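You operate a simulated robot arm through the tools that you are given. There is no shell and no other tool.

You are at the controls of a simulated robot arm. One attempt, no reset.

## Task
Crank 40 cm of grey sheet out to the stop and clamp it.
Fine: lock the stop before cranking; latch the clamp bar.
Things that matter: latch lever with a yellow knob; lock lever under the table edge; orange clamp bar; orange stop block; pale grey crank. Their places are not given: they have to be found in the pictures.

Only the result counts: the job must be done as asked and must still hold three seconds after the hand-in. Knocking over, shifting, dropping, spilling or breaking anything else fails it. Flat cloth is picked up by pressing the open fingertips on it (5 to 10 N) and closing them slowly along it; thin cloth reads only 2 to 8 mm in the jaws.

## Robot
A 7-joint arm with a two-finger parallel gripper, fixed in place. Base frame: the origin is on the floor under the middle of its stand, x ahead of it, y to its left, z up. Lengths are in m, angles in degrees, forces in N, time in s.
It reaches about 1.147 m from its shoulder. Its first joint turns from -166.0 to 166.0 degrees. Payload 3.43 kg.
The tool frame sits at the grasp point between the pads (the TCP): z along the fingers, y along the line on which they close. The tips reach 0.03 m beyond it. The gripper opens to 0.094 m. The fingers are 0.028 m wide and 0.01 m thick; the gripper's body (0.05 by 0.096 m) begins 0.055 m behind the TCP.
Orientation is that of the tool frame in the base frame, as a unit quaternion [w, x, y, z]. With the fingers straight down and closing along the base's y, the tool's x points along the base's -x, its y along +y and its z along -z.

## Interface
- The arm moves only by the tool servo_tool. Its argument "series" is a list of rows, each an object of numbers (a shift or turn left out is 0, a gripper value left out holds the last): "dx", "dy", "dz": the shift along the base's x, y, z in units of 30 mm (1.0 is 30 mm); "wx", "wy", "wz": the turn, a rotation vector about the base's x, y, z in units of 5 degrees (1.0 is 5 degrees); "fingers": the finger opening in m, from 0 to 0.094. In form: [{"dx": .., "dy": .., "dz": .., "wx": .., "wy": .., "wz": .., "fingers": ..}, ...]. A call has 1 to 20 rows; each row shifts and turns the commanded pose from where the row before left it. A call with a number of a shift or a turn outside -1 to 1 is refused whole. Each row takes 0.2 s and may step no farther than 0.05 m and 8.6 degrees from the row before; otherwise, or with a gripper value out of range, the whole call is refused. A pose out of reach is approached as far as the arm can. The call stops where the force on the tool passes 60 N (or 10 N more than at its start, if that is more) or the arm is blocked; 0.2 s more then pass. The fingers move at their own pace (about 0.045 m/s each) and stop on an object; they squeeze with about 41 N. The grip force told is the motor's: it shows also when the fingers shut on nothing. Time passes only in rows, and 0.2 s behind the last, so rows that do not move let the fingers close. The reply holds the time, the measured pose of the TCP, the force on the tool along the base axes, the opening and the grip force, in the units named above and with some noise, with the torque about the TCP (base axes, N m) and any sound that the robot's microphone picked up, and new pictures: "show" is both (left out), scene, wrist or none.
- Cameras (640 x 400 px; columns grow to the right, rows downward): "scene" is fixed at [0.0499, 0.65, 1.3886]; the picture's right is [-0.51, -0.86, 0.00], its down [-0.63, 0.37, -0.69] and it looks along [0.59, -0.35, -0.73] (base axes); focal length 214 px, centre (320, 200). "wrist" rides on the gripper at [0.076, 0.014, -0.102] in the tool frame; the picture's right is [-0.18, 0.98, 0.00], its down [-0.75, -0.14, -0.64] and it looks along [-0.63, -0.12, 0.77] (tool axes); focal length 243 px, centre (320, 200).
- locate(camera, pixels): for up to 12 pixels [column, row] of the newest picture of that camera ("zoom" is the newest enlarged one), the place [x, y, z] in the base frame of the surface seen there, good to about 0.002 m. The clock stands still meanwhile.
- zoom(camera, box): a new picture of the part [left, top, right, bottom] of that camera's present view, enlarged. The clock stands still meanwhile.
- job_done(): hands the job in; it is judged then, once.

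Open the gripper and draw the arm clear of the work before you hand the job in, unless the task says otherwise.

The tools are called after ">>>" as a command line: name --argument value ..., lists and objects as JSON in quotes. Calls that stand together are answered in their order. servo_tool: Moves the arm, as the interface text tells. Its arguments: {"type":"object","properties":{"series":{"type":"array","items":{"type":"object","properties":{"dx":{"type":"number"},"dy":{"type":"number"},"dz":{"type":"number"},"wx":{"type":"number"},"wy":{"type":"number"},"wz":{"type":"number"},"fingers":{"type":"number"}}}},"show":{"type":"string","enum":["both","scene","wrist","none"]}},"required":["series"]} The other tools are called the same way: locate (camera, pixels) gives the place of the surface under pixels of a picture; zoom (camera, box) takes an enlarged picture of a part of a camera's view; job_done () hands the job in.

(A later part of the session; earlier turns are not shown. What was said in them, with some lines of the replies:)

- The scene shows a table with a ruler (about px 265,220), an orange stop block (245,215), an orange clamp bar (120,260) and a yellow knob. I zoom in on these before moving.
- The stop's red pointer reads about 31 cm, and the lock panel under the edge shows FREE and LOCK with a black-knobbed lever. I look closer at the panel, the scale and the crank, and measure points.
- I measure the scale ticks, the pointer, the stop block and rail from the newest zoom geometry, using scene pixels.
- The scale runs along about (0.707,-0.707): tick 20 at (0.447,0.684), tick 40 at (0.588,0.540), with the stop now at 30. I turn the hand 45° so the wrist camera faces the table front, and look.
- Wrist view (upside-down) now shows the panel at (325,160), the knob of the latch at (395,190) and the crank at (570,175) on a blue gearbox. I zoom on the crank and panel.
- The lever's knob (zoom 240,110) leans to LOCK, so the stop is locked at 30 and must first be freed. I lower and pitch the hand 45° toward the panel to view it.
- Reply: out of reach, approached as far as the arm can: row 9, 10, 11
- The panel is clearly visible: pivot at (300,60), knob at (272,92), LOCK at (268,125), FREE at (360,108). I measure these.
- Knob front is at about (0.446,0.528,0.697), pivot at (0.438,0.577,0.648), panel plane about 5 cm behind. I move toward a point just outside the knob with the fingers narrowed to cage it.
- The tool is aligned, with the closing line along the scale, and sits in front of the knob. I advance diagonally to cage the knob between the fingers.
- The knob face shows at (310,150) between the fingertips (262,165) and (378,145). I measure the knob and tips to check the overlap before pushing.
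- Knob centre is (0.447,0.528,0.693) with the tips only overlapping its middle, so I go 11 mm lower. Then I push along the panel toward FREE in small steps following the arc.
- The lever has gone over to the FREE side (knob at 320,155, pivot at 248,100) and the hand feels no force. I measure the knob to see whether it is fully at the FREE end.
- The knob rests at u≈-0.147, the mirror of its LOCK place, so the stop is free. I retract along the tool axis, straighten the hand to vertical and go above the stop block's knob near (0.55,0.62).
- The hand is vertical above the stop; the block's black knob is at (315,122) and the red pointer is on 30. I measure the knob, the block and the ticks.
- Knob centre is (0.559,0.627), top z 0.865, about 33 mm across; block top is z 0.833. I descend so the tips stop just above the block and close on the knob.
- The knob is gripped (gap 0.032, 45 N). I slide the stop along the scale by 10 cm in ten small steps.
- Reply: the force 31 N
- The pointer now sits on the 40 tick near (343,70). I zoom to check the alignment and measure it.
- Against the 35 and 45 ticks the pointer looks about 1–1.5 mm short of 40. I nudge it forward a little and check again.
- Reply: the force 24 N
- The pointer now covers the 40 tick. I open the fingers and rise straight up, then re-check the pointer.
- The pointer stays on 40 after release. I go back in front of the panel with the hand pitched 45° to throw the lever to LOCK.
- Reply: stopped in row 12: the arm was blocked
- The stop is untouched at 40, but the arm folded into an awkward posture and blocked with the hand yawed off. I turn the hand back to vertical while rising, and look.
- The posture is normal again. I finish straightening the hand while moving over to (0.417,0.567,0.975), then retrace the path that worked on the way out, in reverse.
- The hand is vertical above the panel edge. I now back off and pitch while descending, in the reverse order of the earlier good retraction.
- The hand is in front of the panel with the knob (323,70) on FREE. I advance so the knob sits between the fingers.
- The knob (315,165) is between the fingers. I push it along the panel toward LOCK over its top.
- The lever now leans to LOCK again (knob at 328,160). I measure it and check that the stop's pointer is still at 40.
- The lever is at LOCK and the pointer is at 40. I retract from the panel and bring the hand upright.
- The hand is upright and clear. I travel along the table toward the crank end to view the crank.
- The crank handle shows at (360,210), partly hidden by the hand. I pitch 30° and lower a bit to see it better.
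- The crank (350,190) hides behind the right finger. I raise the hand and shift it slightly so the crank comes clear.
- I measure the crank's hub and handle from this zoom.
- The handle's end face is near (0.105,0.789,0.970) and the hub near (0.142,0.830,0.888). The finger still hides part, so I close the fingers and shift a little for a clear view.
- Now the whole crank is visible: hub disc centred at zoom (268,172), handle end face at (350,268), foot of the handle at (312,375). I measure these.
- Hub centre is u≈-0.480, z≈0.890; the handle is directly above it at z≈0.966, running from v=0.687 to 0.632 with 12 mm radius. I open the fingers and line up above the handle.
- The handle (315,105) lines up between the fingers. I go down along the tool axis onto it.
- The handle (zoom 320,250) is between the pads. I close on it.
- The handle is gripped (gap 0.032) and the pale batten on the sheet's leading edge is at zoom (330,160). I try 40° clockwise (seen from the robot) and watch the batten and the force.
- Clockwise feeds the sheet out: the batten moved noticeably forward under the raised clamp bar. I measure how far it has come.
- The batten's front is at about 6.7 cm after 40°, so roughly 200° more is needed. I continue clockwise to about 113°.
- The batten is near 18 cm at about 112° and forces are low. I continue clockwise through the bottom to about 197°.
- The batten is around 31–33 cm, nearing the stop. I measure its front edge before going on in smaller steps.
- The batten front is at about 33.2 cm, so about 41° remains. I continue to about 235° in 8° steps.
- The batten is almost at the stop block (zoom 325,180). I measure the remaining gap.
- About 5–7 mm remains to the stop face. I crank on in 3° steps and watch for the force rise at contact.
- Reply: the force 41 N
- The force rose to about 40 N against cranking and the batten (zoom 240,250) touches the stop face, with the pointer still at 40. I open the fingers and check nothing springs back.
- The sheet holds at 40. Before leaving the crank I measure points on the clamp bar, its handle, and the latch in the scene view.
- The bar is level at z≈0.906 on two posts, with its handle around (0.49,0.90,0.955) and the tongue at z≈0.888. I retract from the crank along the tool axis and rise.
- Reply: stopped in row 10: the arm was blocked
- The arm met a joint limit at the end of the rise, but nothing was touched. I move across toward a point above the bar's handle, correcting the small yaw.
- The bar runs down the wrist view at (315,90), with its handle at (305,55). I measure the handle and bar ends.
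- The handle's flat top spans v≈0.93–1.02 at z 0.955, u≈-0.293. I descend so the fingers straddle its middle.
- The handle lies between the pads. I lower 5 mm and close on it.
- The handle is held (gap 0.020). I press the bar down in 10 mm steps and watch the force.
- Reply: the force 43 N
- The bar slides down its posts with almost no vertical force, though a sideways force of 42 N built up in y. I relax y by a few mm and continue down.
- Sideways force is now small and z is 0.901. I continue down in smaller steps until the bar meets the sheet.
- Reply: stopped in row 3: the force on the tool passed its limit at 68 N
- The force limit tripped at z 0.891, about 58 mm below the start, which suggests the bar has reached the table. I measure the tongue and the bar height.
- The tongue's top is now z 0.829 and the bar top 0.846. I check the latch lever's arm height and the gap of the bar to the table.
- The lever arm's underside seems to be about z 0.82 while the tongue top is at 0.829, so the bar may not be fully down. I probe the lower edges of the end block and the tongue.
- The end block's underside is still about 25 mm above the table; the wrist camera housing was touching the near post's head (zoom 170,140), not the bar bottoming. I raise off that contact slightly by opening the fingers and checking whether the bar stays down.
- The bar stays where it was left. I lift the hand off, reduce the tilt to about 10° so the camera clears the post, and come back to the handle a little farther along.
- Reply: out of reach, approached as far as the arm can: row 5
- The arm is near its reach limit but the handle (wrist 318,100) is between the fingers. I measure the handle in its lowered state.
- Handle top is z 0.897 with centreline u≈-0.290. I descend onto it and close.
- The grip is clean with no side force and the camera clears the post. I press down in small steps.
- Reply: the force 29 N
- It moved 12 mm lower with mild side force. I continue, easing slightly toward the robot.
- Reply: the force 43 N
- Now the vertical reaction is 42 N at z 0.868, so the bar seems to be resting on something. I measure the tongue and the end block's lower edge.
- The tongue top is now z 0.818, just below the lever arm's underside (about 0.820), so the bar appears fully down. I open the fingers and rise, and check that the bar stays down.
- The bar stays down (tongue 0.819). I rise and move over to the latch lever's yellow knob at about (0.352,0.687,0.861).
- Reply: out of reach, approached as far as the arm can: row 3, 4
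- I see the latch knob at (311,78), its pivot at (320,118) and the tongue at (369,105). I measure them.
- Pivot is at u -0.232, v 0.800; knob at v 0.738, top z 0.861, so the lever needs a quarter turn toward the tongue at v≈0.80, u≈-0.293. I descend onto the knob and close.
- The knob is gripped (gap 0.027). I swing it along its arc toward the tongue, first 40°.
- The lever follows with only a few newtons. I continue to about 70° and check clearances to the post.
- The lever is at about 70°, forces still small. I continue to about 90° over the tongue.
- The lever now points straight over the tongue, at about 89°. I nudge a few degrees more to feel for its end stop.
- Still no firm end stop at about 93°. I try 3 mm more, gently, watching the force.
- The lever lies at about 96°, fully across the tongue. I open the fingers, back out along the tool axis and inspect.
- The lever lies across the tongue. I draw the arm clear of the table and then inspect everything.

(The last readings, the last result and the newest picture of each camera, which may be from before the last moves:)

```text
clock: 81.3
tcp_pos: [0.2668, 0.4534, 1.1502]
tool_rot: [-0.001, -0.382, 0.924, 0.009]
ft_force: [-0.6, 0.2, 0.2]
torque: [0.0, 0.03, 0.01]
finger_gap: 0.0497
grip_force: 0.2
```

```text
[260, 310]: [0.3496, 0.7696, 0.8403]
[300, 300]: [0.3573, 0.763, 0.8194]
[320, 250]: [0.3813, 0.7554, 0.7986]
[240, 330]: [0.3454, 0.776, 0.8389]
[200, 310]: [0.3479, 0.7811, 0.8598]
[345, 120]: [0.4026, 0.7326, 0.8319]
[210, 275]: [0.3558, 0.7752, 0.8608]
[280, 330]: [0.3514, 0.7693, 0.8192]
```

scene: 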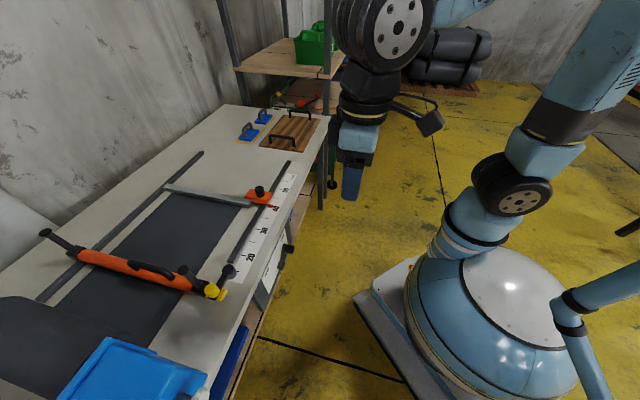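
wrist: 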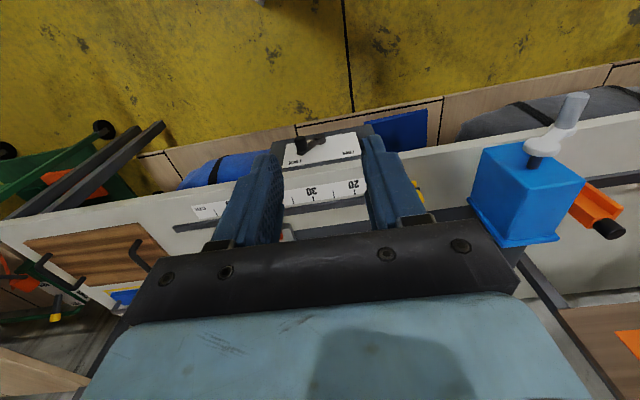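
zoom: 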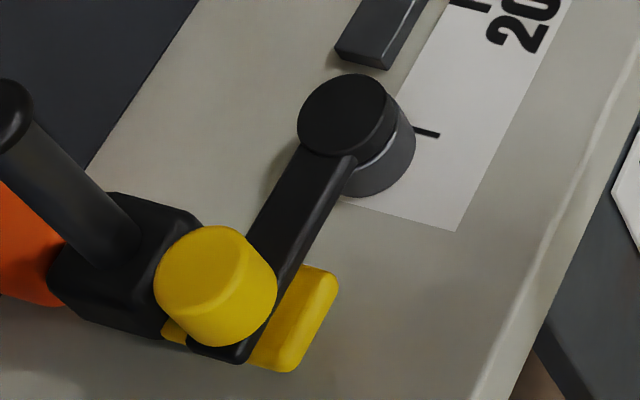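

The latch arm crosses the tongue. I verify the bar's height along its length, and the stop, pointer and lock lever.

>>> zoom --camera "scene" --box '[40, 225, 220, 310]'

>>> locate --camera "zoom" --pixels '[[150, 105], [250, 135], [330, 170], [460, 215], [150, 135], [250, 165], [330, 190], [455, 245], [320, 200], [320, 210], [120, 90], [480, 235]]'

>>> zoom --camera "scene" --box '[230, 175, 290, 220]'

>>> zoom --camera "wrist" --box '[270, 110, 390, 210]'

```text
3.56 times, centred on (130, 268) of scene
```

zoom: 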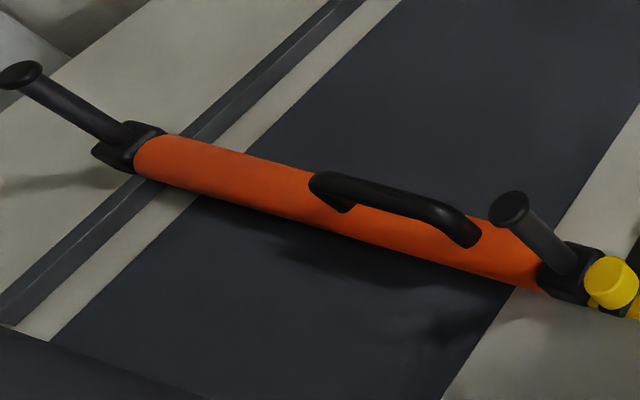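

```text
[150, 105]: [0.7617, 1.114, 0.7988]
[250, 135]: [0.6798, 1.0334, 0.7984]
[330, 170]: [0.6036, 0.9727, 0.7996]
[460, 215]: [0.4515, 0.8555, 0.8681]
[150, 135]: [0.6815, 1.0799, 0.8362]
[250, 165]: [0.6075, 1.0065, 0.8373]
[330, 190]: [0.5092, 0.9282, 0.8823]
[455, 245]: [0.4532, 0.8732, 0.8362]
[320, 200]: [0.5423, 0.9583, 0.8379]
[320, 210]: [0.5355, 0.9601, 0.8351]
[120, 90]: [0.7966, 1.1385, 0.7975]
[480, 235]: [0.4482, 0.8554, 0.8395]
```

```text
8.89 times, centred on (260, 198) of scene
```

zoom: 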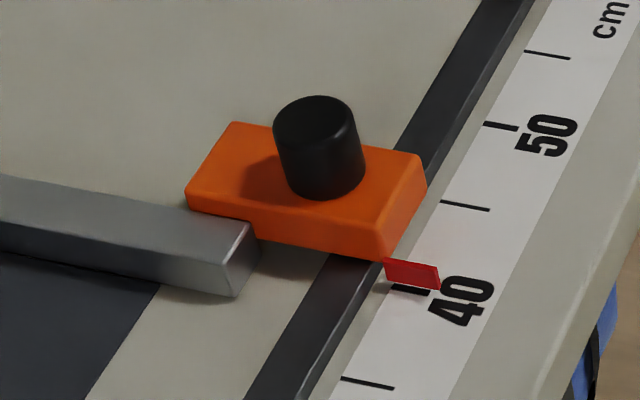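

```text
4.00 times, centred on (330, 160) of wrist
```

zoom: 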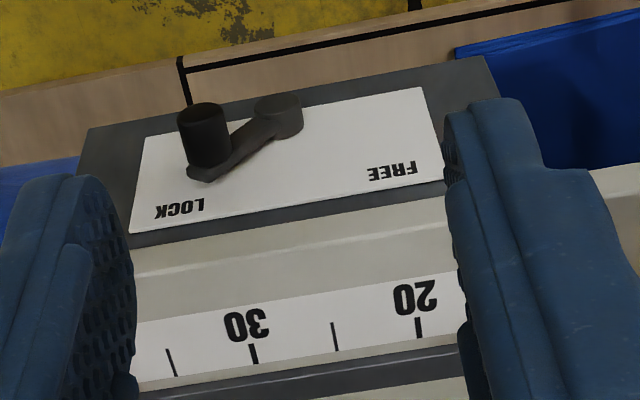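

Everything reads right: bar level at z≈0.838, tongue under the latch, batten against the stop at 40, lever on LOCK. I wait a few seconds with the arm still, to see that nothing creeps.

>>> servo_tool --series '[{"fingers": 0.09}, {}, {}, {}, {}, {}, {}, {}, {}, {}, {}, {}, {}, {}, {}]' --show "scene"

>>> zoom --camera "scene" --box '[20, 170, 300, 330]'

>>> locate --camera "scene" --pixels '[[220, 295], [216, 290], [256, 203], [252, 205], [272, 206], [286, 250]]'

```text
clock: 84.5
tcp_pos: [0.2679, 0.4547, 1.1496]
tool_rot: [-0.001, -0.381, 0.924, 0.01]
ft_force: [0.2, 0.6, -0.3]
torque: [-0.03, 0.01, 0.0]
finger_gap: 0.0902
grip_force: 0.0
```

scene: 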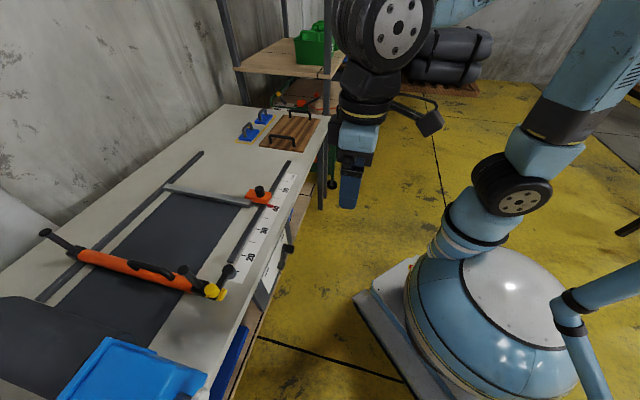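

```text
2.29 times, centred on (160, 250) of scene
```

zoom: 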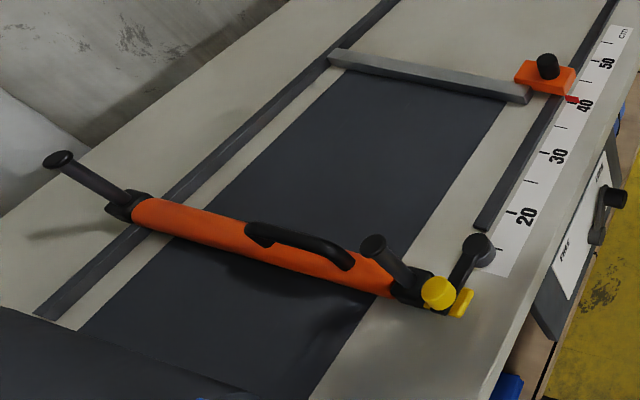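

```text
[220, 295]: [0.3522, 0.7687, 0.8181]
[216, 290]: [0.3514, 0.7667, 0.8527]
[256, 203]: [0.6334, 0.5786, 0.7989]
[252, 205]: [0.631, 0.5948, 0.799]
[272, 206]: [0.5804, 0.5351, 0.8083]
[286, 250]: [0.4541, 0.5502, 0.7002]
```

Nothing moved in three seconds: the sheet is at the stop on 40, the stop is locked, and the bar is down and latched with the arm clear. I hand the job in.

>>> job_done

```text
The job is handed in.
```

The sheet is cranked out to the stop at 40 cm, with the stop locked, the clamp bar down and its latch closed over it. I've handed the job in; the tool didn't report a verdict.

- **Stop:** it was locked at 30 cm to begin with. I freed it, slid it to 40 cm and locked it again before cranking. The pointer still read 40 cm at the last check.
- **Sheet:** I cranked until the sheet's leading edge pressed against the stop, which the arm felt as about 40 N. It did not spring back when I let go.
- **Clamp bar:** it is level along its length and took about 40 N of downward push without moving further, so I take it to be resting on the sheet. I did not measure the contact itself.
- **Latch:** the lever sits about a quarter turn round, across the bar's yellow tongue. I felt no firm end stop there.

While I was pressing the bar down the first time, the wrist camera housing touched the near guide post with enough force to trip the limit. I re-gripped at a steeper angle and finished from there; I saw no sign that anything else was shifted.

With the arm clear and the gripper open, I waited three seconds before the hand-in and nothing moved.
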